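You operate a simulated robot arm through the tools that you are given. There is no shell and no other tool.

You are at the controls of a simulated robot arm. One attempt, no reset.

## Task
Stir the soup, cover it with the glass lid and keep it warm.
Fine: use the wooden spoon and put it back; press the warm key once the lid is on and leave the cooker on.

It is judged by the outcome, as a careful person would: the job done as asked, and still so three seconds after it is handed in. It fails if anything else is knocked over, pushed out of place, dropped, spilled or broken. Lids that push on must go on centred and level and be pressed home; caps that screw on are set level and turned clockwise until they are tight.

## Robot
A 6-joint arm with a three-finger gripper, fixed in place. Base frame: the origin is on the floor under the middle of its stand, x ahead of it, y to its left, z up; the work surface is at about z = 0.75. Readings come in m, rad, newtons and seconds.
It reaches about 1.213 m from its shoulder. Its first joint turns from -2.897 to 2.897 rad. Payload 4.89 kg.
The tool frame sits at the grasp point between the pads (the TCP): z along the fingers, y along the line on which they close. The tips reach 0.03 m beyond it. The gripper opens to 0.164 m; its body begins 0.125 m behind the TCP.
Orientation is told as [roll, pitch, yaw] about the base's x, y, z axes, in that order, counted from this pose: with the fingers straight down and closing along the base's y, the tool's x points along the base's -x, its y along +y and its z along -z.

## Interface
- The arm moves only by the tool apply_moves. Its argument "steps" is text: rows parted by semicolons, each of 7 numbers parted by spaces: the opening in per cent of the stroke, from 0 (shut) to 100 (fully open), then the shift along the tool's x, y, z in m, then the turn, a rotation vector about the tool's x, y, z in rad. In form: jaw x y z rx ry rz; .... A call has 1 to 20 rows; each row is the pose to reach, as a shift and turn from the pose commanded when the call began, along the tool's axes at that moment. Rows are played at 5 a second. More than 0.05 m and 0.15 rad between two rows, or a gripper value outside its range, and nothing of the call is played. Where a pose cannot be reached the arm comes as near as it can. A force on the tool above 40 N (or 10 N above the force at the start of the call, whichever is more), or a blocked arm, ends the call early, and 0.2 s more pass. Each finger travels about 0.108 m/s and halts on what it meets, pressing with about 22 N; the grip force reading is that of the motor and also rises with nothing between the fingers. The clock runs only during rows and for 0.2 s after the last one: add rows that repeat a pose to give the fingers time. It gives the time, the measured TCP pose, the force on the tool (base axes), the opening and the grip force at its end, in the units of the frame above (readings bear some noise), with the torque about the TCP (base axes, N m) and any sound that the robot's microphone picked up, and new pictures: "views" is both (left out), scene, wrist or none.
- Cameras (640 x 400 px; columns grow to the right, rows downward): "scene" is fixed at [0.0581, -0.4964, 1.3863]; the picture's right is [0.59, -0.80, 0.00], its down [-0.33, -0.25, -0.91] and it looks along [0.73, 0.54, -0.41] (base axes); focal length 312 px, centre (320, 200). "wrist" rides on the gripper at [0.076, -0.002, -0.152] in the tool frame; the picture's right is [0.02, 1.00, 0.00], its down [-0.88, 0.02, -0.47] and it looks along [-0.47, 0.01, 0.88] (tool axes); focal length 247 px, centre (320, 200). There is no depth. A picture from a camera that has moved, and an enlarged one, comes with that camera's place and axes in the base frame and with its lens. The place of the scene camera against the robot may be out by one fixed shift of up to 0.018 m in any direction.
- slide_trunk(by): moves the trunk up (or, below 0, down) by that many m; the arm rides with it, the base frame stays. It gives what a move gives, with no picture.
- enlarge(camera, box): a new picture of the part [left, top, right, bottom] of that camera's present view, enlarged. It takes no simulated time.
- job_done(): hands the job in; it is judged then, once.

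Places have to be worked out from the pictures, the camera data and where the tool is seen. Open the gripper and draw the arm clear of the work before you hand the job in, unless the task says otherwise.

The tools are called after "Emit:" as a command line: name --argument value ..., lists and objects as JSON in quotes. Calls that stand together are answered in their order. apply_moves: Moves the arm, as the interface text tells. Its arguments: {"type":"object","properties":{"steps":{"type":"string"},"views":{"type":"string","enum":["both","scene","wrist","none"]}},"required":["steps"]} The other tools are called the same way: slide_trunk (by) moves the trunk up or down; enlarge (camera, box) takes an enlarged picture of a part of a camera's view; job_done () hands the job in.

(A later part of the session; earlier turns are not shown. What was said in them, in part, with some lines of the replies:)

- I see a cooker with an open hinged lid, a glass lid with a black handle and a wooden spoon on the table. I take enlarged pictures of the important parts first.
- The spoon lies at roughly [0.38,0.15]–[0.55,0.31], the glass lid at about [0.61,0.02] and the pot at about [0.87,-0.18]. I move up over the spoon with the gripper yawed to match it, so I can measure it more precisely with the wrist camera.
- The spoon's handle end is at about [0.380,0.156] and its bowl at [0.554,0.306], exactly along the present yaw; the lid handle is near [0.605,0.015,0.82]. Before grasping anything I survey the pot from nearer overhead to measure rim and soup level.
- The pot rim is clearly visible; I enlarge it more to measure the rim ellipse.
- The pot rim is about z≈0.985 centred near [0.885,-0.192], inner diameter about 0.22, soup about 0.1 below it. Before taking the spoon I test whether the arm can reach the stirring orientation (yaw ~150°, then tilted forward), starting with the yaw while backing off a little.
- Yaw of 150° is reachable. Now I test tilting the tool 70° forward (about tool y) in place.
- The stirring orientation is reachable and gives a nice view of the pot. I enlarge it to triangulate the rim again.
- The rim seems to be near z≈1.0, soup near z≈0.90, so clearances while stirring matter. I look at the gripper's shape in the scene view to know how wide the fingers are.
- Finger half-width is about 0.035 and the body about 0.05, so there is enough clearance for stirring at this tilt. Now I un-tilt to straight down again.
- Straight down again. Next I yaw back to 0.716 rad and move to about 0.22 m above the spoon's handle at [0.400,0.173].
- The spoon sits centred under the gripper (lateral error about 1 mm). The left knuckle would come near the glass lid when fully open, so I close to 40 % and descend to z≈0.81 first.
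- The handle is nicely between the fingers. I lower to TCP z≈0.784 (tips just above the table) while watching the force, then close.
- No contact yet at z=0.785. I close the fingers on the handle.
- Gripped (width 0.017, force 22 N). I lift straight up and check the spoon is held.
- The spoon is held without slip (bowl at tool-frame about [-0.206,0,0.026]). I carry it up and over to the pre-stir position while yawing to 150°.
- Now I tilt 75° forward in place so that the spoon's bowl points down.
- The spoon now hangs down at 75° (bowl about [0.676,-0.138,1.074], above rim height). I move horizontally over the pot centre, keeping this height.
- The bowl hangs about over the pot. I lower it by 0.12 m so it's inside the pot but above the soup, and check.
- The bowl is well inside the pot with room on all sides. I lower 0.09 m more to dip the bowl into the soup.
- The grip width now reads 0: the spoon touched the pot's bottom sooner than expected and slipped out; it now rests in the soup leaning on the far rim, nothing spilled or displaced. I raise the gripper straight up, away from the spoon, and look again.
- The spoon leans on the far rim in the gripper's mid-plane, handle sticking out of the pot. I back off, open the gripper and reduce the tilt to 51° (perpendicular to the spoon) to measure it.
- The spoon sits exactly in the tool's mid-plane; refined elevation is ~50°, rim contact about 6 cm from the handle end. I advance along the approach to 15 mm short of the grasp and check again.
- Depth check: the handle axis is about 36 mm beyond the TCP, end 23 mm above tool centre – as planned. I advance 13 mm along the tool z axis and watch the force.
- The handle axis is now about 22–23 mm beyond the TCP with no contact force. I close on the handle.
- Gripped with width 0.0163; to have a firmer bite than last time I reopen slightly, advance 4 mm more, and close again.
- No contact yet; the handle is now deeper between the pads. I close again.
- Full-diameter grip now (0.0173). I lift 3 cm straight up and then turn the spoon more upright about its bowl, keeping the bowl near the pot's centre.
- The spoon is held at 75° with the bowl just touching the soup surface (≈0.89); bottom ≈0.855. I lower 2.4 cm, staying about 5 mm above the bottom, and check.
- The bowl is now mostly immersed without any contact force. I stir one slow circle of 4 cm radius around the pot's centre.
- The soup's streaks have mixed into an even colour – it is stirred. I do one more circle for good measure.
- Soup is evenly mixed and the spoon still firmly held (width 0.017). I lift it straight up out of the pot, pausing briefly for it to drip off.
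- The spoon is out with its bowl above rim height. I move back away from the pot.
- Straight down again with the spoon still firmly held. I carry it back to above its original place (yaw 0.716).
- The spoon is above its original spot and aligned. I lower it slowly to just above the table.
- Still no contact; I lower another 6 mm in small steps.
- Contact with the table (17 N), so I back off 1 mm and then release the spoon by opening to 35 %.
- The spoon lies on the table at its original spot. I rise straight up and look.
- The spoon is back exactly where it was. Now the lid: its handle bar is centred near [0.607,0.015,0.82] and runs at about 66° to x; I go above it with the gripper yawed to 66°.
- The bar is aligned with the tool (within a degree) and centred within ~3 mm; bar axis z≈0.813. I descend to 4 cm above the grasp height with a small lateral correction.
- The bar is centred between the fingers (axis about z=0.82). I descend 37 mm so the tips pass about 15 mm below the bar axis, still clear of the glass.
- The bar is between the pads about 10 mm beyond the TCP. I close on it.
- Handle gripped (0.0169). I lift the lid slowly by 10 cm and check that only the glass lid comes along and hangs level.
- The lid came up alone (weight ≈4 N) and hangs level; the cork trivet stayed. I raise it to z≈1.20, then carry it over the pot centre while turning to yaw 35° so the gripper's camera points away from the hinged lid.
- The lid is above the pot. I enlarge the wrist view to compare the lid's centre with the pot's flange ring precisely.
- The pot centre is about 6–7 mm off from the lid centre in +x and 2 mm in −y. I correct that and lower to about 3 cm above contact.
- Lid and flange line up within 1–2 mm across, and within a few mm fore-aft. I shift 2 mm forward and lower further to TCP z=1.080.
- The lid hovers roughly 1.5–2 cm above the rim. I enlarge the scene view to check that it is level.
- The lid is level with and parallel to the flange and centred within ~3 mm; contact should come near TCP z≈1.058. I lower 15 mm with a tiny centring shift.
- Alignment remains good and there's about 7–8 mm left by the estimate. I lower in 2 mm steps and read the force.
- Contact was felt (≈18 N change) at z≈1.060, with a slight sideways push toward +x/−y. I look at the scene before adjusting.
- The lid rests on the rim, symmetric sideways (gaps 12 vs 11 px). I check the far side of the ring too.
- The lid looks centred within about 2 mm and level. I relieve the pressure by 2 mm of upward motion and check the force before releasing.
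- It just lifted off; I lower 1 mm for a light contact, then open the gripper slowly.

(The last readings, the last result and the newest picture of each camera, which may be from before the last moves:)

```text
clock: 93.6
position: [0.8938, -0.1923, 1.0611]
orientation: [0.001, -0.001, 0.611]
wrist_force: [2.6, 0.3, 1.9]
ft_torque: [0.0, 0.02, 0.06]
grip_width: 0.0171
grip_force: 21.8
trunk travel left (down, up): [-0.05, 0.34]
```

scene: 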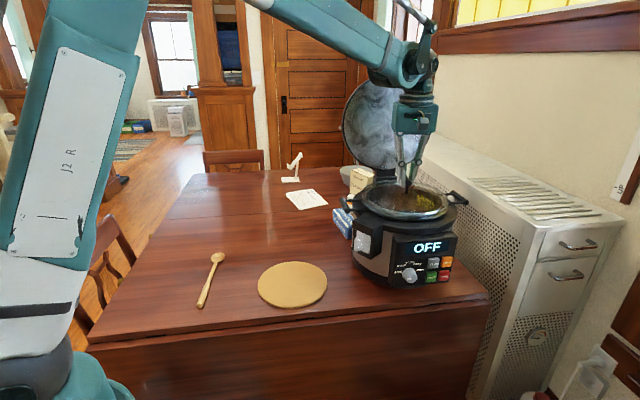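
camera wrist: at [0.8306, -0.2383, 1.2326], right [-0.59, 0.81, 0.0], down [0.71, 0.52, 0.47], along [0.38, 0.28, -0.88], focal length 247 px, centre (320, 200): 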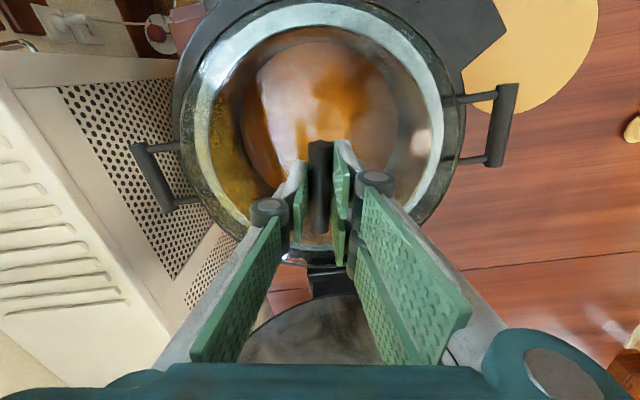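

Light contact: the pot now carries the lid. I open the gripper gradually to release the handle.

Emit:
apply_moves --steps "4 0 0 0 0 0 0; 8 0 0 0 0 0 0; 11 0 0 0 0 0 0; 14 0 0 0 0 0 0; 18 0 0 0 0 0 0; 24 0 0 0 0 0 0; 30 0 0 0 0 0 0; 36 0 0 0 0 0 0; 36 0 0 0 0 0 0" --views "both"

Emit:
enlarge --camera "scene" --box '[350, 165, 460, 234]'

Emit:
enlarge --camera "wrist" --box '[160, 0, 480, 200]'

```text
clock: 95.6
position: [0.8956, -0.1928, 1.0599]
orientation: [0.0, -0.001, 0.61]
wrist_force: [-0.5, -0.2, 0.6]
ft_torque: [-0.03, -0.01, -0.01]
grip_width: 0.0594
grip_force: 0.0
trunk travel left (down, up): [-0.05, 0.34]
camera wrist: at [0.832, -0.2385, 1.213], right [-0.59, 0.81, 0.0], down [0.71, 0.52, 0.47], along [0.38, 0.28, -0.88], focal length 247 px, centre (320, 200)
```

scene: 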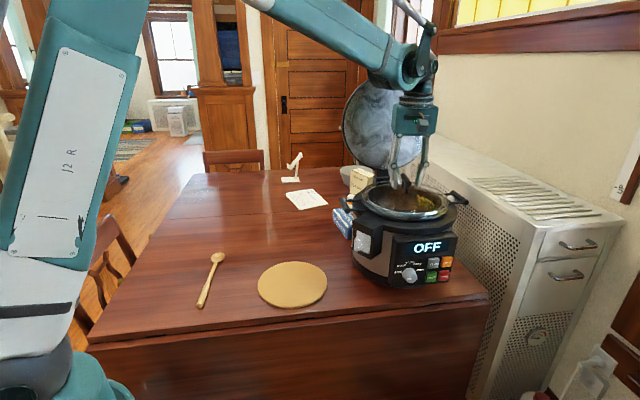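
wrist: 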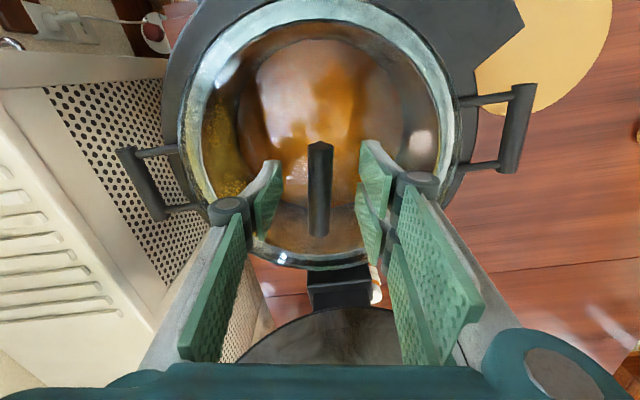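

```text
5.80 times, centred on (405, 200) of scene
camera zoom: at [0.0581, -0.4964, 1.3863], right [0.59, -0.8, 0.0], down [-0.33, -0.25, -0.91], along [0.73, 0.54, -0.41], focal length 1808 px, centre (-173, 203)
```

zoom: 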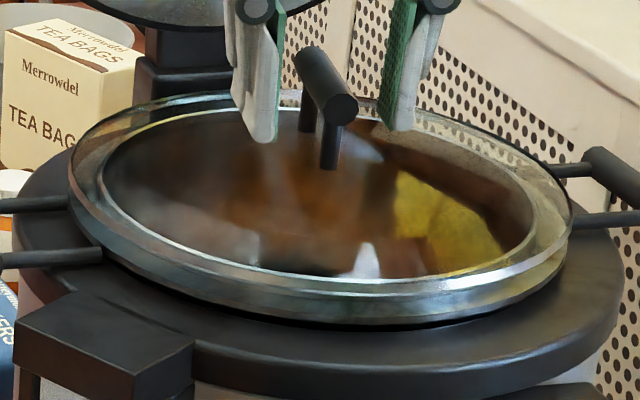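

```text
2.00 times, centred on (320, 100) of wrist
camera zoom: at [0.832, -0.2385, 1.213], right [-0.59, 0.81, 0.0], down [0.71, 0.52, 0.47], along [0.38, 0.28, -0.88], focal length 494 px, centre (320, 400)
```

zoom: 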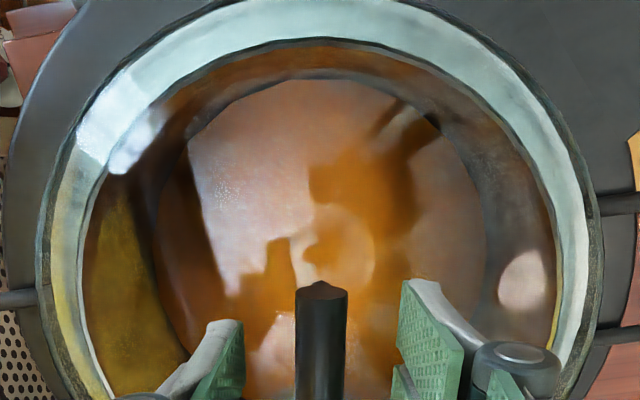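

The lid is released and sits level on the pot. I rise straight up clear of it.

Emit:
apply_moves --steps "36 0 0 -0.01 0 0 0; 36 0 0 -0.03 0 0 0; 36 0 0 -0.06 0 0 0; 36 0 0 -0.1 0 0 0; 36 0 0 -0.14 0 0 0; 36 0 0 -0.18 0 0 0; 36 0 0 -0.18 0 0 0" --views "both"

Emit:
enlarge --camera "scene" --box '[340, 160, 480, 300]'

Emit:
enlarge --camera "wrist" --box '[160, 0, 480, 280]'

```text
clock: 97.2
position: [0.8951, -0.1931, 1.2399]
orientation: [0.0, 0.0, 0.609]
wrist_force: [-0.1, 0.4, 0.0]
ft_torque: [0.01, 0.02, 0.0]
grip_width: 0.0588
grip_force: 0.1
trunk travel left (down, up): [-0.05, 0.34]
camera wrist: at [0.8321, -0.2392, 1.3923], right [-0.59, 0.81, 0.0], down [0.71, 0.52, 0.47], along [0.38, 0.28, -0.88], focal length 247 px, centre (320, 200)
```

scene: 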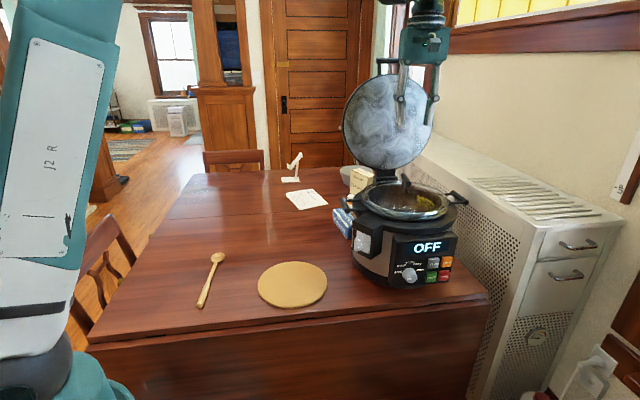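
wrist: 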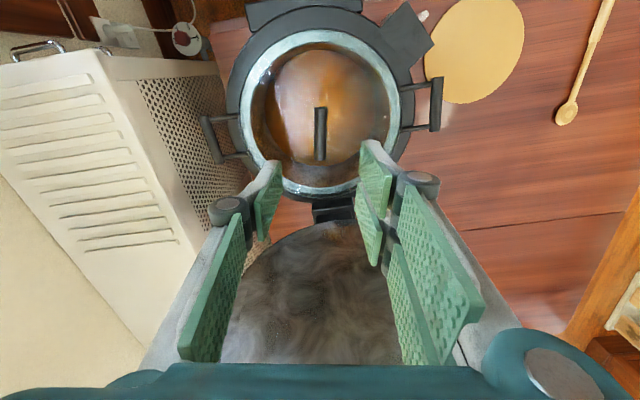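

```text
2.86 times, centred on (410, 230) of scene
camera zoom: at [0.0581, -0.4964, 1.3863], right [0.59, -0.8, 0.0], down [-0.33, -0.25, -0.91], along [0.73, 0.54, -0.41], focal length 891 px, centre (63, 114)
```

zoom: 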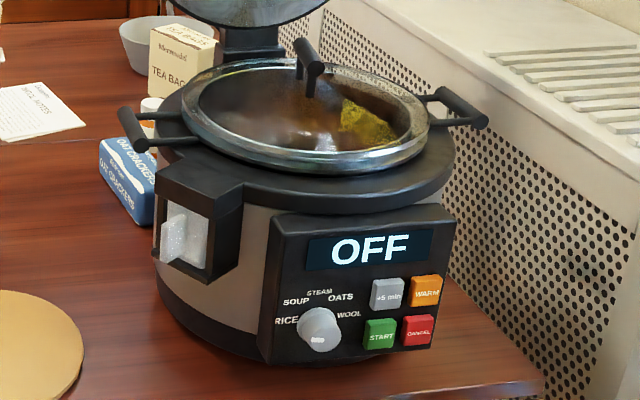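

```text
1.43 times, centred on (320, 140) of wrist
camera zoom: at [0.8321, -0.2392, 1.3923], right [-0.59, 0.81, 0.0], down [0.71, 0.52, 0.47], along [0.38, 0.28, -0.88], focal length 353 px, centre (320, 286)
```

zoom: 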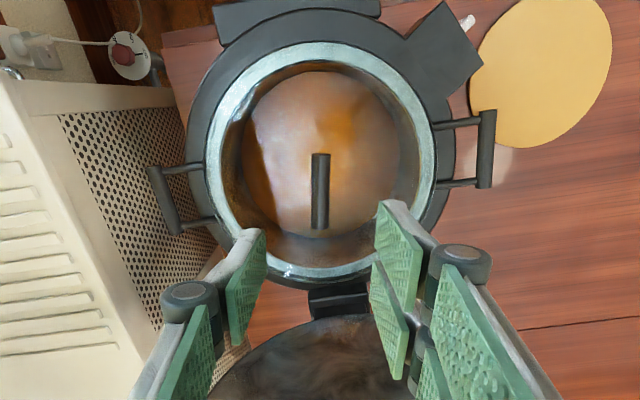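

The lid sits concentric and level. Next the WARM key, near [0.81,-0.36,0.89] on a panel facing about azimuth 226°. I'll press it with the single thumb tip only (gripper open so neighbours aren't touched); first I back away from the cooker and yaw to −135°.

Emit:
apply_moves --steps "36 0.0161 -0.0026 0.001 0 0 0.1484; 36 0.0323 -0.0051 0.002 0 0 0.2967; 36 0.0484 -0.0077 0.003 0 0 0.4451; 36 0.0645 -0.0103 0.004 0 0 0.5934; 36 0.0807 -0.0129 0.005 0 0 0.7418; 36 0.0968 -0.0154 0.006 0 0 0.8901; 36 0.1129 -0.018 0.007 0 0 1.0385; 36 0.129 -0.0206 0.008 0 0 1.1868; 36 0.1452 -0.0231 0.009 0 0 1.3352; 36 0.1613 -0.0257 0.01 0 0 1.4835; 36 0.1774 -0.0283 0.011 0 0 1.6319; 36 0.1936 -0.0308 0.012 0 0 1.7802; 36 0.2097 -0.0334 0.013 0 0 1.9286; 36 0.2258 -0.036 0.014 0 0 2.0769; 36 0.242 -0.0386 0.015 0 0 2.2253; 36 0.2581 -0.0411 0.016 0 0 2.3736; 36 0.2742 -0.0437 0.017 0 0 2.522; 36 0.2903 -0.0463 0.018 0 0 2.6703; 36 0.3065 -0.0488 0.019 0 0 2.8187; 36 0.3226 -0.0514 0.02 0 0 2.967" --views "both"

```text
clock: 101.4
position: [0.661, -0.4199, 1.2202]
orientation: [0.0, 0.0, -2.357]
wrist_force: [1.1, 1.4, 0.1]
ft_torque: [-0.04, 0.05, -0.01]
grip_width: 0.0589
grip_force: 0.1
trunk travel left (down, up): [-0.05, 0.34]
camera wrist: at [0.7122, -0.365, 1.3727], right [0.72, -0.69, 0.0], down [-0.61, -0.64, 0.47], along [-0.33, -0.34, -0.88], focal length 247 px, centre (320, 200)
```

scene: 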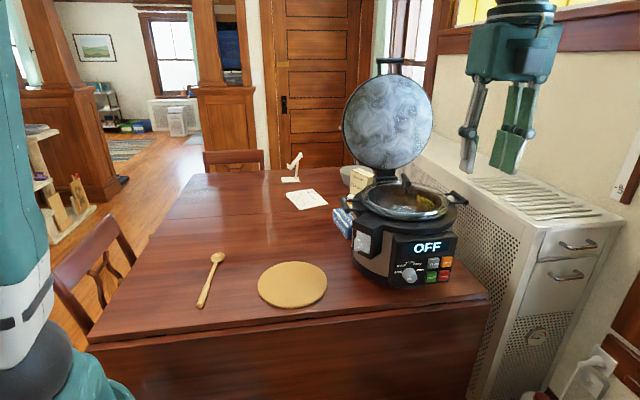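
wrist: 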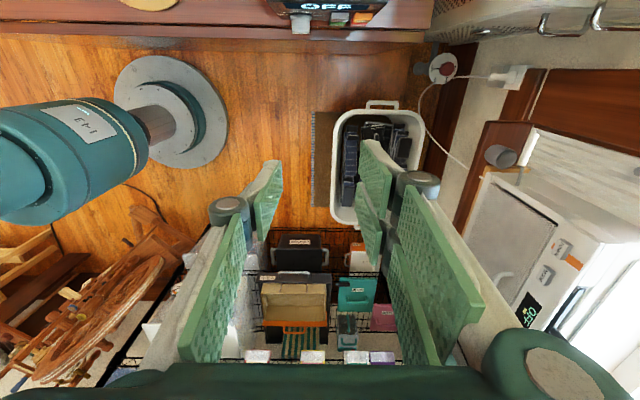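

Yaw −135° is reachable. Now I tilt the tool 75° forward so the camera looks at the cooker's front panel.

Emit:
apply_moves --steps "36 0 0 0 0 0.1309 0; 36 0 0 0 0 0.2618 0; 36 0 0 0 0 0.3927 0; 36 0 0 0 0 0.5236 0; 36 0 0 0 0 0.6545 0; 36 0 0 0 0 0.7854 0; 36 0 0 0 0 0.9163 0; 36 0 0 0 0 1.0472 0; 36 0 0 0 0 1.1781 0; 36 0 0 0 0 1.309 0; 36 0 0 0 0 1.309 0" --views "both"

```text
clock: 103.8
position: [0.6596, -0.4201, 1.2199]
orientation: [0.002, 1.311, -2.354]
wrist_force: [0.0, 0.8, 0.3]
ft_torque: [-0.02, -0.01, 0.01]
grip_width: 0.059
grip_force: 0.0
trunk travel left (down, up): [-0.05, 0.34]
camera wrist: at [0.5682, -0.5098, 1.3335], right [0.71, -0.7, 0.02], down [-0.47, -0.5, -0.73], along [0.52, 0.51, -0.68], focal length 247 px, centre (320, 200)
```

scene: 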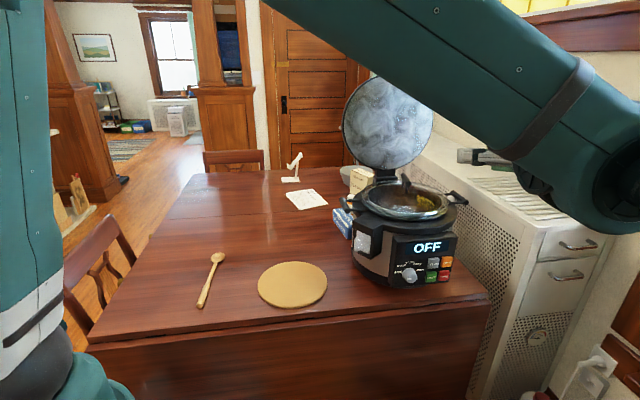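
wrist: 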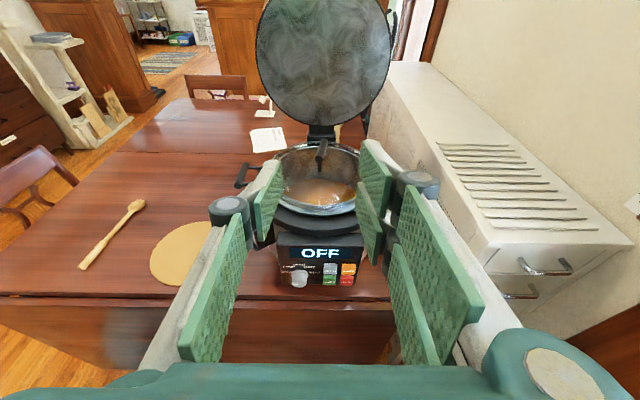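

The wrist camera now looks straight at the panel. I enlarge it to measure the buttons.

Emit:
enlarge --camera "wrist" --box '[260, 220, 380, 295]'

Emit:
enlarge --camera "scene" --box '[380, 225, 465, 295]'

```text
5.33 times, centred on (320, 258) of wrist
camera zoom: at [0.5682, -0.5098, 1.3335], right [0.71, -0.7, 0.02], down [-0.47, -0.5, -0.73], along [0.52, 0.51, -0.68], focal length 1317 px, centre (320, -107)
```

zoom: 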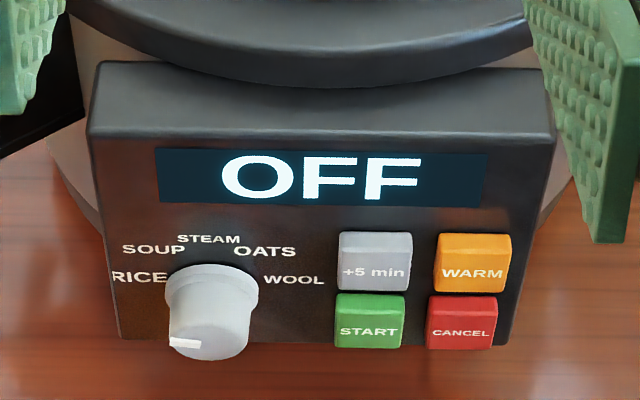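

```text
5.71 times, centred on (422, 260) of scene
camera zoom: at [0.0581, -0.4964, 1.3863], right [0.59, -0.8, 0.0], down [-0.33, -0.25, -0.91], along [0.73, 0.54, -0.41], focal length 1782 px, centre (-266, -143)
```

zoom: 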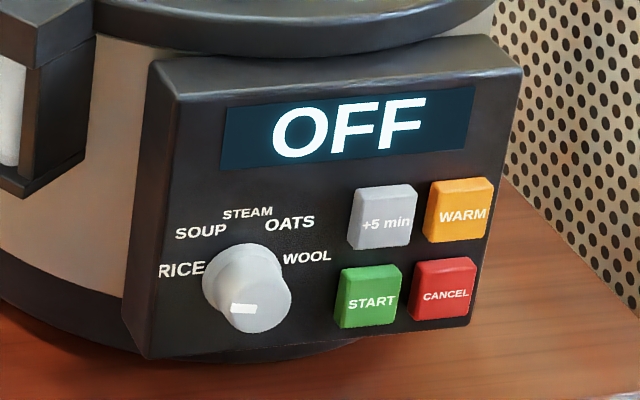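

WARM is the upper right key at roughly [0.806,-0.364,0.885]; CANCEL lies just below it. I move to about 13 cm in front of the panel with 60° tilt and jaw at 50 %, for a closer second measurement.

Emit:
apply_moves --steps "40 -0.0332 0.0139 0.0067 0 -0.0328 0; 45 -0.0663 0.0279 0.0133 0 -0.0655 0; 50 -0.0995 0.0418 0.02 0 -0.0983 0; 50 -0.1326 0.0558 0.0266 0 -0.131 0; 50 -0.1658 0.0697 0.0333 0 -0.1638 0; 50 -0.1989 0.0836 0.0399 0 -0.1965 0; 50 -0.2321 0.0976 0.0466 0 -0.2293 0; 50 -0.2652 0.1115 0.0532 0 -0.262 0; 50 -0.2652 0.1115 0.0532 0 -0.262 0" --views "both"

Emit:
enlarge --camera "wrist" --box '[200, 60, 400, 185]'

```text
clock: 105.8
position: [0.7256, -0.5114, 0.9504]
orientation: [-0.001, 1.048, -2.355]
wrist_force: [-0.3, 0.0, -0.2]
ft_torque: [-0.01, 0.03, -0.01]
grip_width: 0.082
grip_force: 0.1
trunk travel left (down, up): [-0.05, 0.34]
camera wrist: at [0.6581, -0.5772, 1.093], right [0.71, -0.7, 0.02], down [-0.59, -0.62, -0.53], along [0.38, 0.36, -0.85], focal length 247 px, centre (320, 200)
```

scene: 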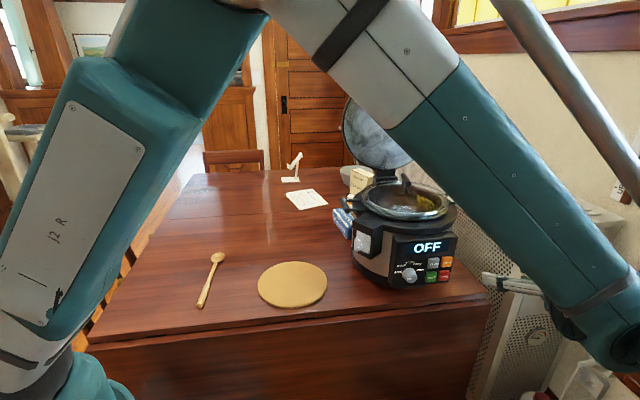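
wrist: 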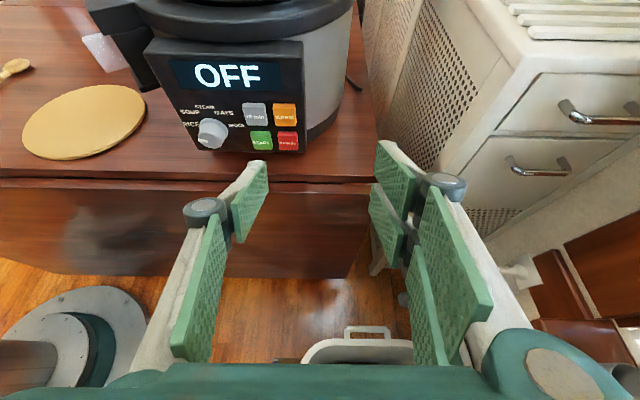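

```text
3.20 times, centred on (300, 122) of wrist
camera zoom: at [0.6581, -0.5772, 1.093], right [0.71, -0.7, 0.02], down [-0.59, -0.62, -0.53], along [0.38, 0.36, -0.85], focal length 790 px, centre (384, 448)
```

zoom: 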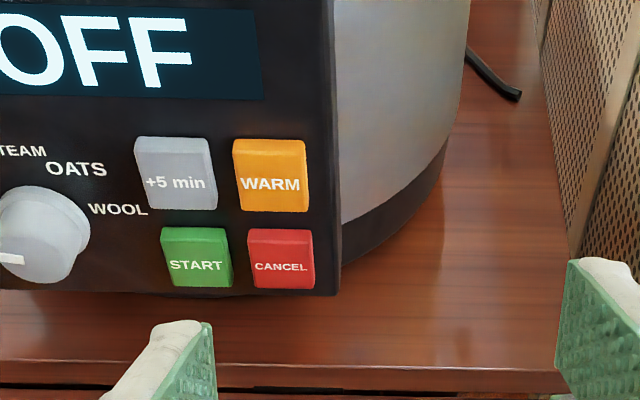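

WARM's face centre is confirmed at about [0.807,-0.365,0.884]. With this tilt only the upper edge of the thumb tip will touch it; I advance to ~3 cm in front of the key.

Emit:
apply_moves --steps "50 -0.0011 0.0004 0.0295 0 0 0; 50 -0.0022 0.0007 0.059 0 0 0; 50 -0.0032 0.0011 0.0884 0 0 0; 50 -0.0043 0.0014 0.1179 0 0 0; 50 -0.0043 0.0014 0.1179 0 0 0" --views "both"

Emit:
enlarge --camera "wrist" --box '[180, 80, 340, 205]'

Emit:
enlarge --camera "scene" --box '[380, 225, 520, 312]'

```text
clock: 107.0
position: [0.7986, -0.4414, 0.8872]
orientation: [0.001, 1.047, -2.355]
wrist_force: [0.0, 0.0, -0.5]
ft_torque: [-0.03, 0.01, -0.04]
grip_width: 0.0816
grip_force: 0.0
trunk travel left (down, up): [-0.05, 0.34]
camera wrist: at [0.7304, -0.5069, 1.0301], right [0.71, -0.7, 0.02], down [-0.59, -0.61, -0.53], along [0.38, 0.36, -0.85], focal length 247 px, centre (320, 200)
```

scene: 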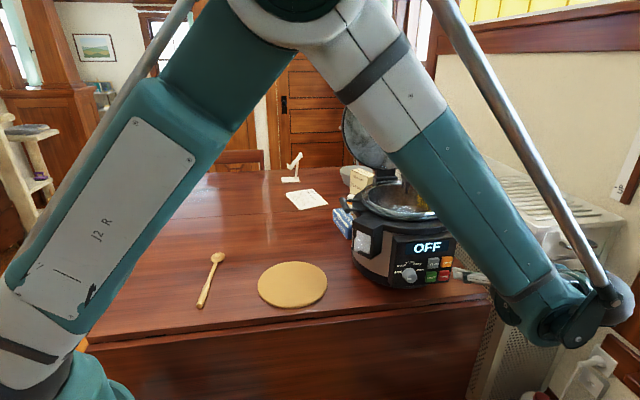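
wrist: 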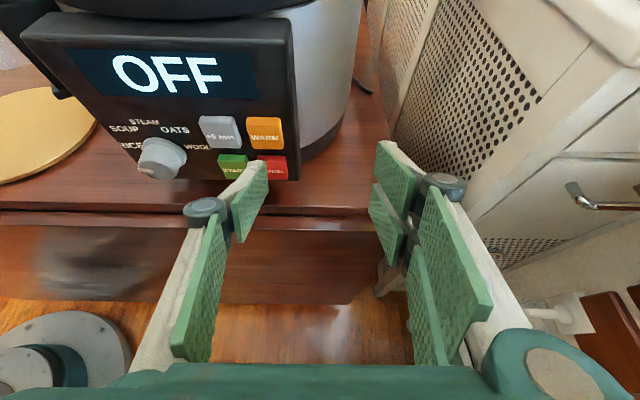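

```text
3.20 times, centred on (260, 142) of wrist
camera zoom: at [0.7304, -0.5069, 1.0301], right [0.71, -0.7, 0.02], down [-0.59, -0.61, -0.53], along [0.38, 0.36, -0.85], focal length 790 px, centre (512, 384)
```

zoom: 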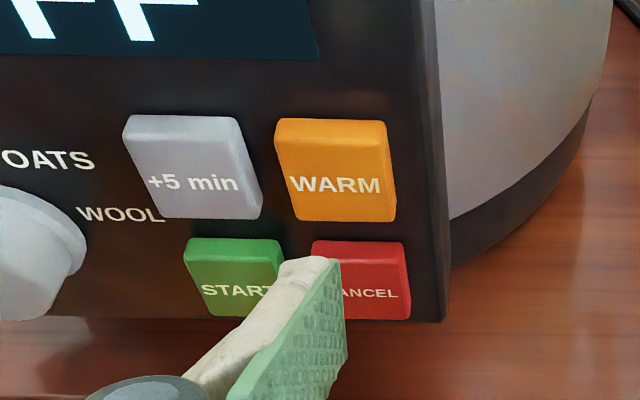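

```text
4.57 times, centred on (450, 268) of scene
camera zoom: at [0.0581, -0.4964, 1.3863], right [0.59, -0.8, 0.0], down [-0.33, -0.25, -0.91], along [0.73, 0.54, -0.41], focal length 1425 px, centre (-274, -113)
```

zoom: 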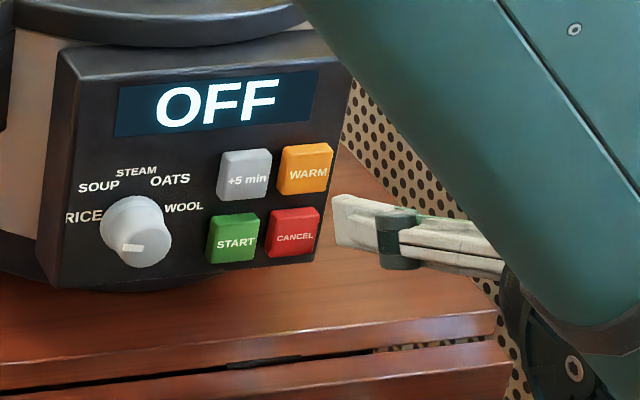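

Thumb tip and WARM key are lined up within a few mm (the tip needs 28 mm forward, 3 mm right). I move to about 4 mm short of contact.

Emit:
apply_moves --steps "50 0.0064 0.0016 0.0102 0 0 0; 50 0.0129 0.0032 0.0203 0 0 0; 50 0.0129 0.0032 0.0203 0 0 0" --views "both"

Emit:
enlarge --camera "wrist" --box '[180, 80, 340, 205]'

Emit:
enlarge --camera "scene" --box '[380, 225, 520, 312]'

```text
clock: 107.8
position: [0.8171, -0.4267, 0.8879]
orientation: [-0.001, 1.047, -2.356]
wrist_force: [0.1, 0.1, 0.4]
ft_torque: [0.06, -0.03, -0.01]
grip_width: 0.0822
grip_force: 0.1
trunk travel left (down, up): [-0.05, 0.34]
camera wrist: at [0.7492, -0.4925, 1.0307], right [0.71, -0.7, 0.02], down [-0.59, -0.61, -0.53], along [0.38, 0.36, -0.85], focal length 247 px, centre (320, 200)
```

scene: 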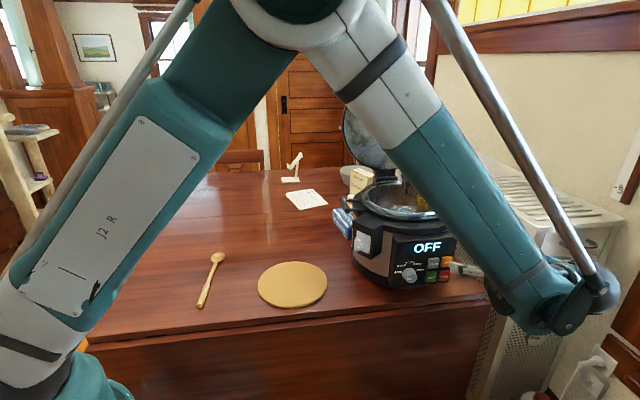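
wrist: 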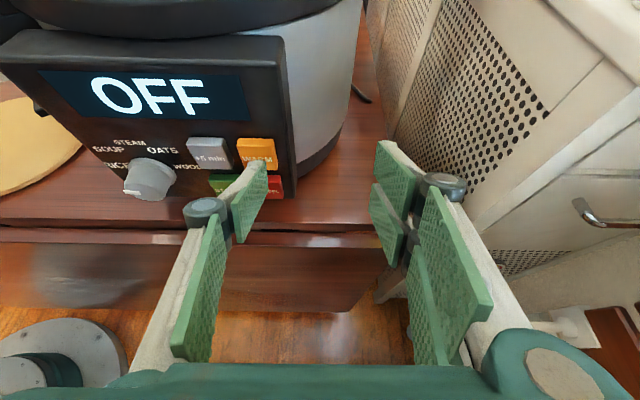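

```text
3.20 times, centred on (260, 142) of wrist
camera zoom: at [0.7492, -0.4925, 1.0307], right [0.71, -0.7, 0.02], down [-0.59, -0.61, -0.53], along [0.38, 0.36, -0.85], focal length 790 px, centre (512, 384)
```

zoom: 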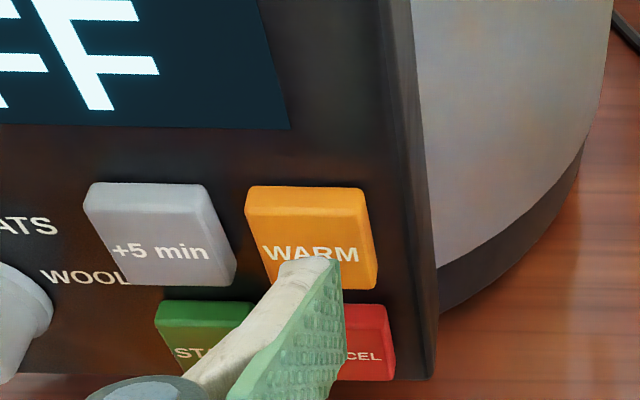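

```text
4.57 times, centred on (450, 268) of scene
camera zoom: at [0.0581, -0.4964, 1.3863], right [0.59, -0.8, 0.0], down [-0.33, -0.25, -0.91], along [0.73, 0.54, -0.41], focal length 1425 px, centre (-274, -113)
```

zoom: 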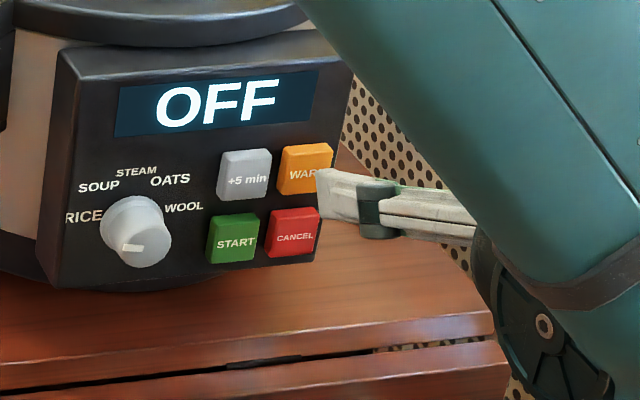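

The tip is in front of the WARM key's middle and well clear of its neighbours. I advance 4 mm and watch the force and sound.

Emit:
apply_moves --steps "50 0.0027 0 0.0007 0 0 0; 50 0.0037 0 0.0025 0 0 0; 50 0.0037 0 0.0025 0 0 0" --views "both"

Emit:
enlarge --camera "wrist" --box '[180, 80, 340, 205]'

Emit:
enlarge --camera "scene" --box '[380, 225, 520, 312]'

```text
clock: 108.6
position: [0.8207, -0.4239, 0.8903]
orientation: [0.0, 1.048, -2.354]
wrist_force: [0.6, -0.2, -0.5]
ft_torque: [-0.02, 0.04, 0.02]
grip_width: 0.0821
grip_force: 0.1
trunk travel left (down, up): [-0.05, 0.34]
camera wrist: at [0.7523, -0.4895, 1.0329], right [0.71, -0.7, 0.02], down [-0.59, -0.61, -0.53], along [0.38, 0.36, -0.85], focal length 247 px, centre (320, 200)
```

scene: 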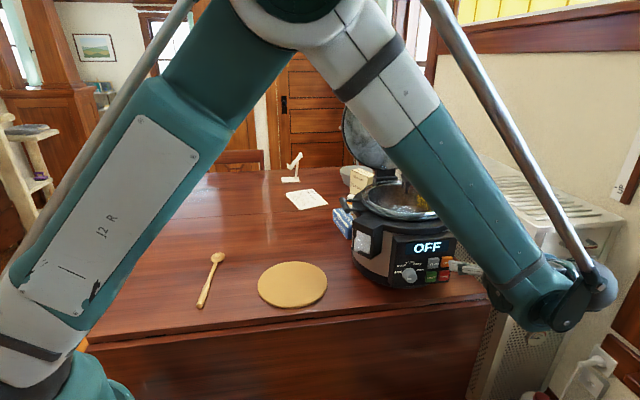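
wrist: 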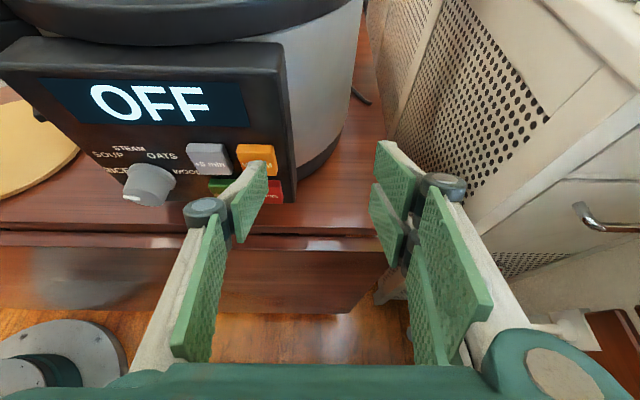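

```text
3.20 times, centred on (260, 142) of wrist
camera zoom: at [0.7523, -0.4895, 1.0329], right [0.71, -0.7, 0.02], down [-0.59, -0.61, -0.53], along [0.38, 0.36, -0.85], focal length 790 px, centre (512, 384)
```

zoom: 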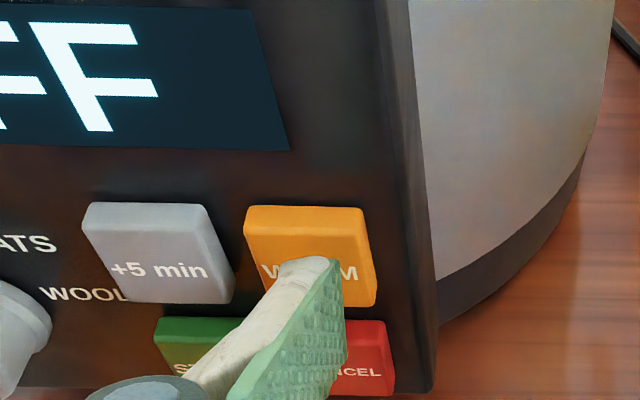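

```text
4.57 times, centred on (450, 268) of scene
camera zoom: at [0.0581, -0.4964, 1.3863], right [0.59, -0.8, 0.0], down [-0.33, -0.25, -0.91], along [0.73, 0.54, -0.41], focal length 1425 px, centre (-274, -113)
```

zoom: 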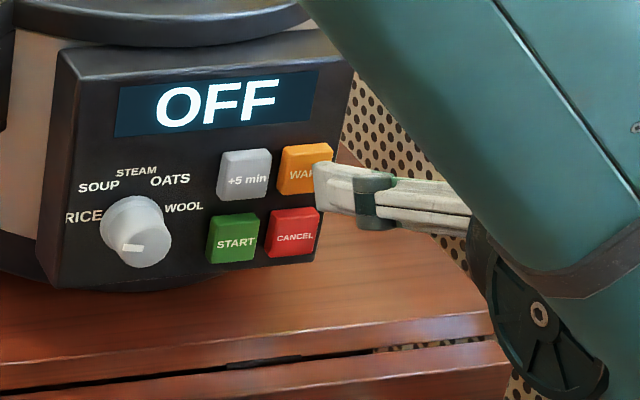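

No contact yet. I advance another 3 mm.

Emit:
apply_moves --steps "50 0.0007 0 0.0013 0 0 0; 50 0.0015 0 0.0026 0 0 0; 50 0.0015 0 0.0026 0 0 0" --views "wrist"

```text
clock: 109.4
position: [0.8223, -0.4231, 0.8892]
orientation: [-0.002, 1.047, -2.356]
wrist_force: [0.9, -0.3, 0.6]
ft_torque: [0.01, -0.01, 0.01]
grip_width: 0.0819
grip_force: 0.1
trunk travel left (down, up): [-0.05, 0.34]
camera wrist: at [0.7544, -0.4873, 1.0326], right [0.71, -0.7, 0.02], down [-0.59, -0.61, -0.53], along [0.38, 0.36, -0.85], focal length 247 px, centre (320, 200)
```

wrist: 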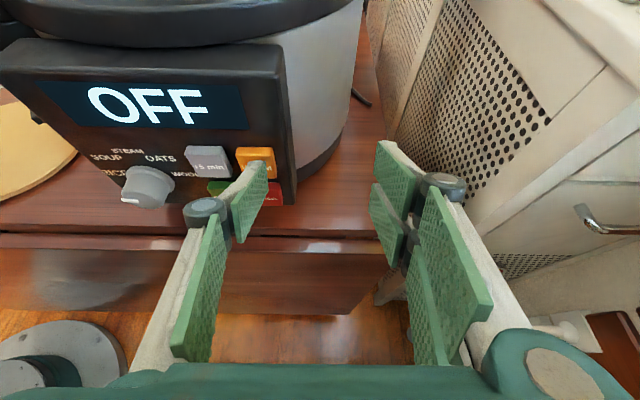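

Still no contact force. I go on by another 3 mm.

Emit:
apply_moves --steps "50 0.0007 0 0.0013 0 0 0; 50 0.0015 0 0.0026 0 0 0; 50 0.0015 0 0.0026 0 0 0" --views "wrist"

Emit:
enlarge --camera "wrist" --box '[180, 80, 340, 205]'

Emit:
enlarge --camera "scene" --box '[400, 240, 480, 300]'

```text
clock: 110.2
position: [0.8252, -0.4199, 0.8903]
orientation: [0.002, 1.046, -2.356]
wrist_force: [-1.2, -1.4, -0.7]
ft_torque: [-0.05, -0.01, 0.09]
grip_width: 0.0821
grip_force: 0.2
trunk travel left (down, up): [-0.05, 0.34]
heard: click
camera wrist: at [0.7566, -0.4851, 1.0329], right [0.71, -0.7, 0.02], down [-0.59, -0.61, -0.53], along [0.38, 0.36, -0.85], focal length 247 px, centre (320, 200)
```

wrist: 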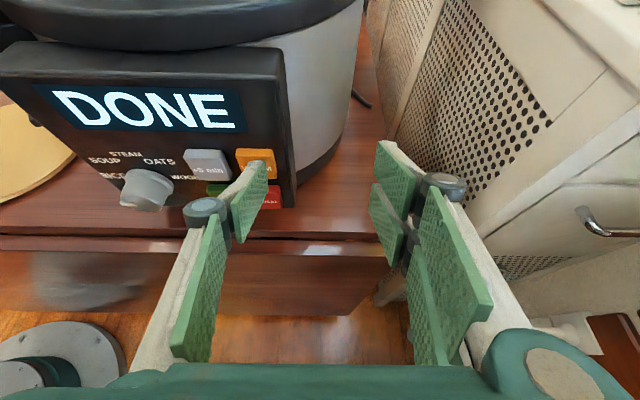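

```text
3.20 times, centred on (260, 142) of wrist
camera zoom: at [0.7566, -0.4851, 1.0329], right [0.71, -0.7, 0.02], down [-0.59, -0.61, -0.53], along [0.38, 0.36, -0.85], focal length 790 px, centre (512, 384)
```

zoom: 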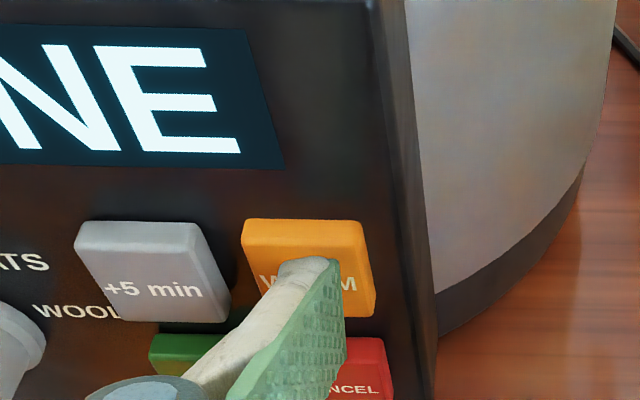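

```text
6.67 times, centred on (440, 270) of scene
camera zoom: at [0.0581, -0.4964, 1.3863], right [0.59, -0.8, 0.0], down [-0.33, -0.25, -0.91], along [0.73, 0.54, -0.41], focal length 2079 px, centre (-480, -267)
```

zoom: 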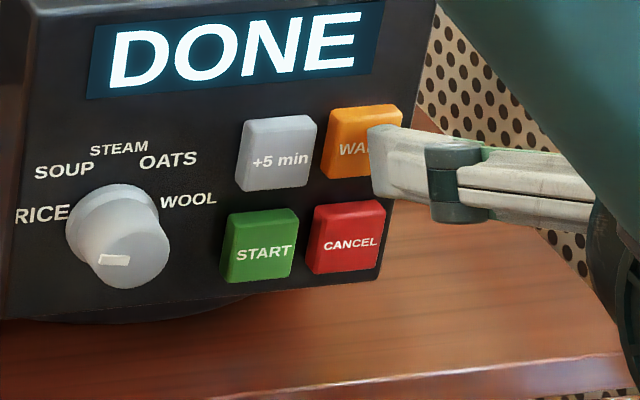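

A click was heard and the display changed from OFF to DONE. I withdraw straight back from the key and look at the display again.

Emit:
apply_moves --steps "50 -0.005 0 -0.0087 0 0 0; 50 -0.015 0 -0.026 0 0 0; 50 -0.025 0 -0.0433 0 0 0; 50 -0.0399 0 -0.0693 0 0 0; 50 -0.0399 0 -0.0693 0 0 0" --views "both"

Emit:
enlarge --camera "wrist" --box '[140, 30, 340, 205]'

```text
clock: 111.4
position: [0.7674, -0.4764, 0.8898]
orientation: [0.001, 1.048, -2.355]
wrist_force: [-0.1, 0.4, 0.2]
ft_torque: [-0.04, 0.02, -0.02]
grip_width: 0.082
grip_force: 0.2
trunk travel left (down, up): [-0.05, 0.34]
camera wrist: at [0.6993, -0.5418, 1.0333], right [0.72, -0.7, 0.02], down [-0.59, -0.62, -0.53], along [0.38, 0.36, -0.85], focal length 247 px, centre (320, 200)
```

scene: 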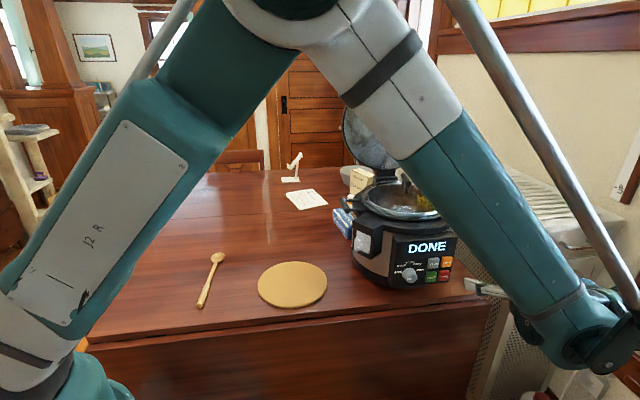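
wrist: 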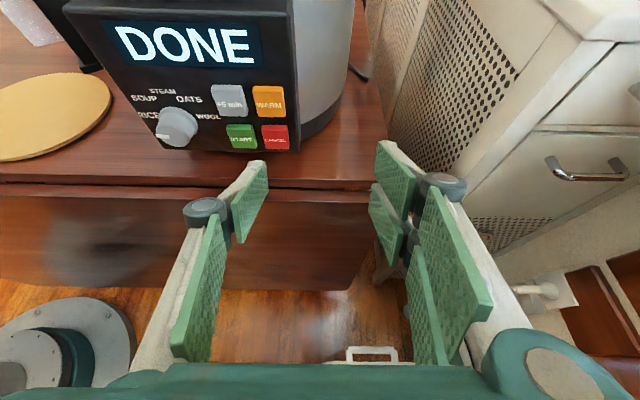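

```text
2.29 times, centred on (240, 118) of wrist
camera zoom: at [0.6993, -0.5418, 1.0333], right [0.72, -0.7, 0.02], down [-0.59, -0.62, -0.53], along [0.38, 0.36, -0.85], focal length 564 px, centre (503, 389)
```

zoom: 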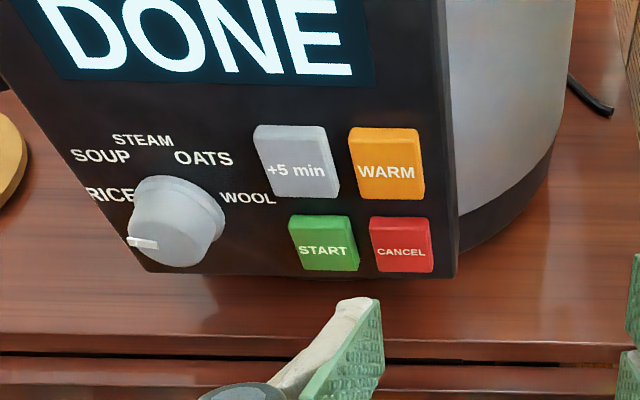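

The display reads DONE after one click (no longer OFF). I retreat further and wait a little to see whether the display settles.

Emit:
apply_moves --steps "50 -0.0125 0 -0.0217 0 0 0; 50 -0.025 0 -0.0433 0 0 0; 50 -0.0375 0 -0.065 0 0 0; 50 -0.0375 0 -0.065 0 0 0; 50 -0.0375 0 -0.065 0 0 0; 50 -0.0375 0 -0.065 0 0 0; 50 -0.0375 0 -0.065 0 0 0; 50 -0.0375 0 -0.065 0 0 0; 50 -0.0375 0 -0.065 0 0 0; 50 -0.0375 0 -0.065 0 0 0; 50 -0.0375 0 -0.065 0 0 0; 50 -0.0375 0 -0.065 0 0 0; 50 -0.0375 0 -0.065 0 0 0; 50 -0.0375 0 -0.065 0 0 0; 50 -0.0375 0 -0.065 0 0 0" --views "both"

Emit:
enlarge --camera "scene" --box '[340, 170, 480, 300]'

Emit:
enlarge --camera "wrist" --box '[140, 0, 340, 175]'

```text
clock: 114.6
position: [0.7155, -0.5297, 0.8897]
orientation: [0.0, 1.048, -2.355]
wrist_force: [0.7, -0.4, -0.2]
ft_torque: [0.02, -0.03, 0.01]
grip_width: 0.0823
grip_force: 0.0
trunk travel left (down, up): [-0.05, 0.34]
camera wrist: at [0.6471, -0.5951, 1.0329], right [0.71, -0.7, 0.02], down [-0.59, -0.61, -0.53], along [0.38, 0.36, -0.85], focal length 247 px, centre (320, 200)
```

scene: 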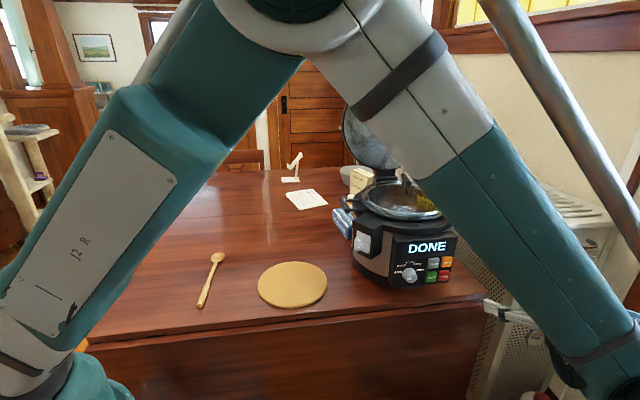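
wrist: 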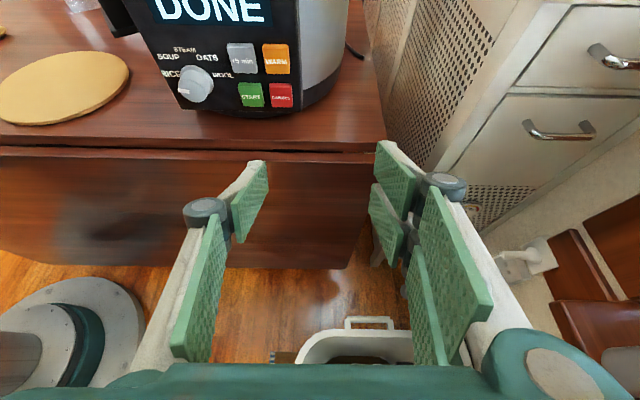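

```text
3.08 times, centred on (410, 235) of scene
camera zoom: at [0.0581, -0.4964, 1.3863], right [0.59, -0.8, 0.0], down [-0.33, -0.25, -0.91], along [0.73, 0.54, -0.41], focal length 959 px, centre (43, 92)
```

zoom: 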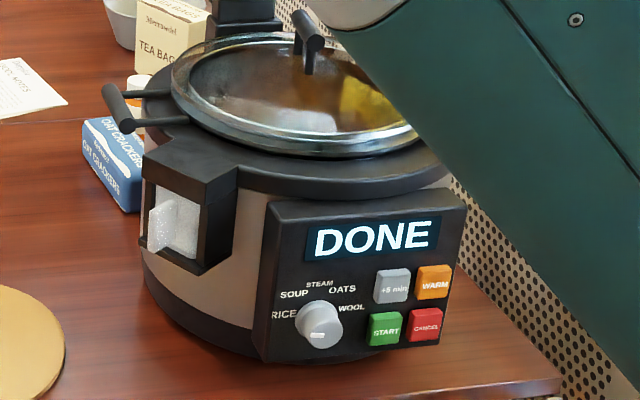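

```text
2.29 times, centred on (240, 88) of wrist
camera zoom: at [0.6471, -0.5951, 1.0329], right [0.71, -0.7, 0.02], down [-0.59, -0.61, -0.53], along [0.38, 0.36, -0.85], focal length 564 px, centre (503, 457)
```

zoom: 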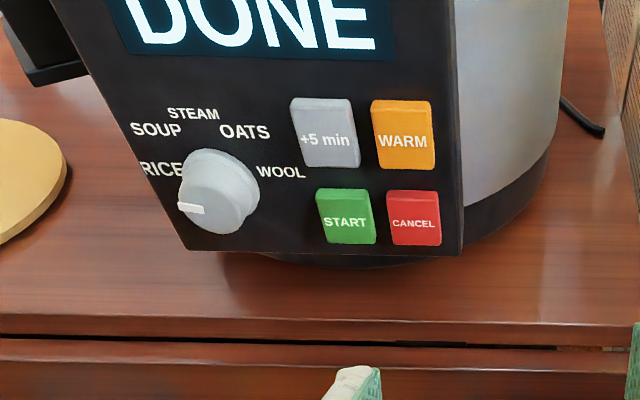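

The display stays on DONE (cooker on, one press registered), the lid is in place and nothing else moved. I raise the arm away from the cooker.

Emit:
apply_moves --steps "50 0.0339 -0.013 -0.0146 0 0 0; 50 0.0678 -0.026 -0.0292 0 0 0; 50 0.1017 -0.0389 -0.0438 0 0 0; 60 0.1356 -0.0519 -0.0584 0 0 0; 70 0.1695 -0.0649 -0.073 0 0 0; 80 0.2034 -0.0779 -0.0876 0 0 0; 90 0.2373 -0.0909 -0.1022 0 0 0; 100 0.2712 -0.1038 -0.1168 0 0 0; 100 0.3051 -0.1168 -0.1314 0 0 0; 100 0.3051 -0.1168 -0.1314 0 0 0" --views "both"

Emit:
enlarge --camera "wrist" --box '[200, 80, 440, 280]'

```text
clock: 116.8
position: [0.6605, -0.4187, 1.2212]
orientation: [0.0, 1.048, -2.355]
wrist_force: [-1.1, -0.5, -0.7]
ft_torque: [-0.01, 0.01, 0.02]
grip_width: 0.1642
grip_force: 0.1
trunk travel left (down, up): [-0.05, 0.34]
camera wrist: at [0.5916, -0.4841, 1.3636], right [0.71, -0.7, 0.02], down [-0.59, -0.61, -0.53], along [0.38, 0.36, -0.85], focal length 247 px, centre (320, 200)
```

scene: 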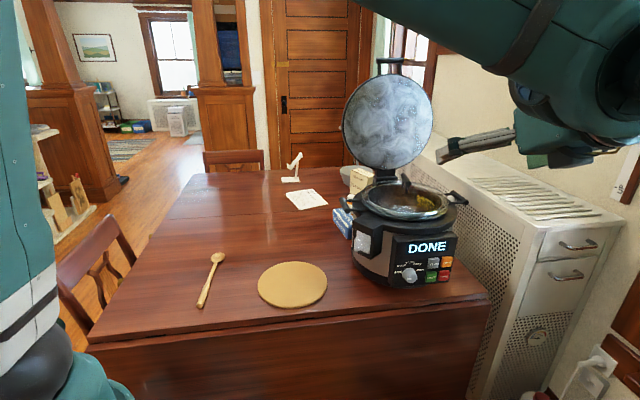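
wrist: 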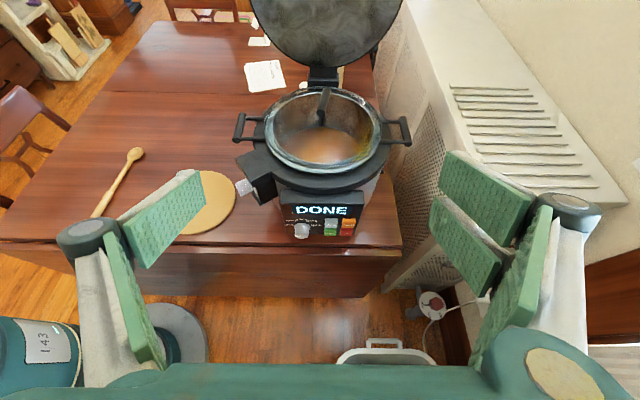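

```text
2.00 times, centred on (320, 180) of wrist
camera zoom: at [0.5916, -0.4841, 1.3636], right [0.71, -0.7, 0.02], down [-0.59, -0.61, -0.53], along [0.38, 0.36, -0.85], focal length 494 px, centre (320, 240)
```

zoom: 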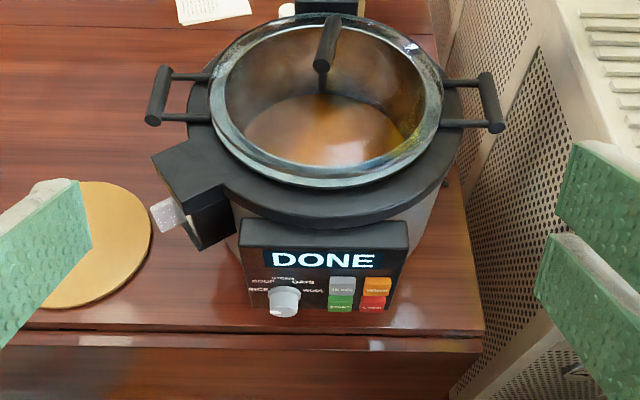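

The gripper is open and clear. One last enlarged look at the cooker, spoon and lid before handing in.

Emit:
enlarge --camera "scene" --box '[340, 160, 480, 300]'

Emit:
enlarge --camera "scene" --box '[170, 150, 370, 330]'

```text
2.86 times, centred on (410, 230) of scene
camera zoom: at [0.0581, -0.4964, 1.3863], right [0.59, -0.8, 0.0], down [-0.33, -0.25, -0.91], along [0.73, 0.54, -0.41], focal length 891 px, centre (63, 114)
```

zoom: 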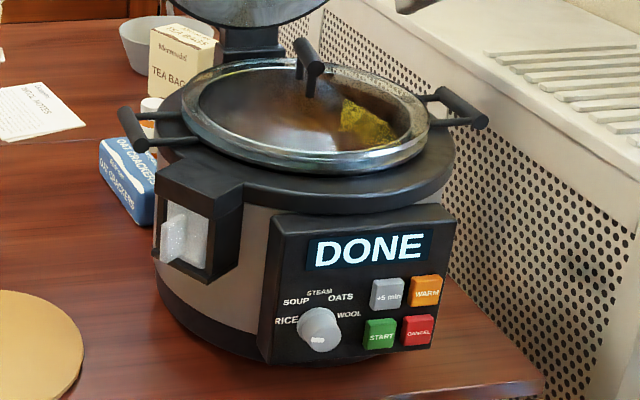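

```text
2.22 times, centred on (270, 240) of scene
camera zoom: at [0.0581, -0.4964, 1.3863], right [0.59, -0.8, 0.0], down [-0.33, -0.25, -0.91], along [0.73, 0.54, -0.41], focal length 693 px, centre (431, 111)
```

zoom: 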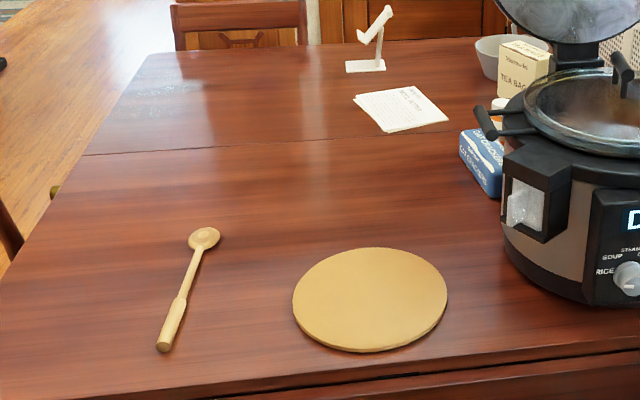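

I also take a quick look at the paper note on the table in case it bears on the cooker.

Emit:
enlarge --camera "scene" --box '[280, 180, 335, 215]'

Emit:
enlarge --camera "wrist" --box '[230, 50, 300, 100]'

```text
11.43 times, centred on (308, 198) of scene
camera zoom: at [0.0581, -0.4964, 1.3863], right [0.59, -0.8, 0.0], down [-0.33, -0.25, -0.91], along [0.73, 0.54, -0.41], focal length 3564 px, centre (463, 229)
```

zoom: 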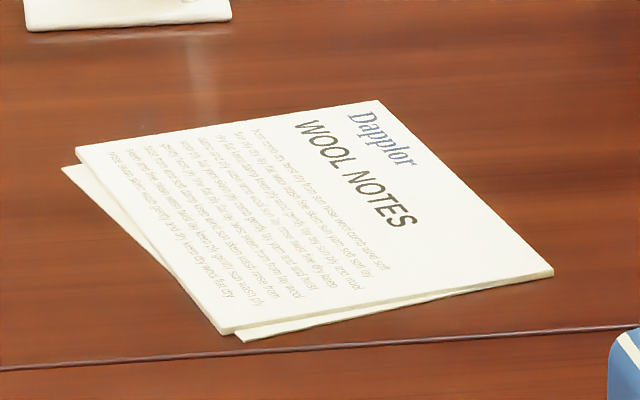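

```text
8.00 times, centred on (265, 75) of wrist
camera zoom: at [0.5916, -0.4841, 1.3636], right [0.71, -0.7, 0.02], down [-0.59, -0.61, -0.53], along [0.38, 0.36, -0.85], focal length 1976 px, centre (760, 1200)
```

zoom: 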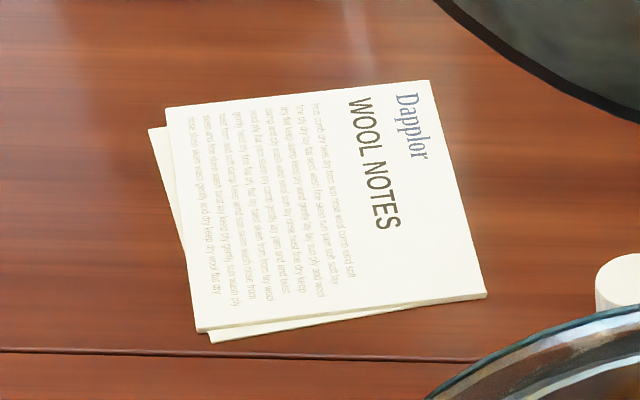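

The note only has filler text about wool, so it doesn't bear on the cooker. The soup is stirred, the spoon is back in place, the glass lid is centred and level, WARM was pressed once with the cooker on, and the arm is clear with its gripper open. I hand the job in.

Emit:
job_done

```text
The job is handed in.
```

I stirred the soup, put the glass lid on and pressed WARM once. I'm not certain the cooker is in keep-warm mode, because its display reads "DONE".

- **Soup:** I made two full circles with the wooden spoon, and the streaks mixed to one even colour. On the first try the spoon hit the pot bottom and slipped out of the grip. It came to rest leaning in the soup; I picked it up again and saw no spill.
- **Spoon:** it is back in its original spot on the table.
- **Lid:** it sits level on the pot rim, centred to within about 2–3 mm. I released it after feeling light contact.
- **Warm key:** I heard one click and the display changed from OFF to DONE. I took DONE as the on, keep-warm state, since nothing else on the panel shows it. I did not press again in case that switched it off.

Nothing else on the table appears to have moved. The gripper is open and the arm is clear of the cooker.
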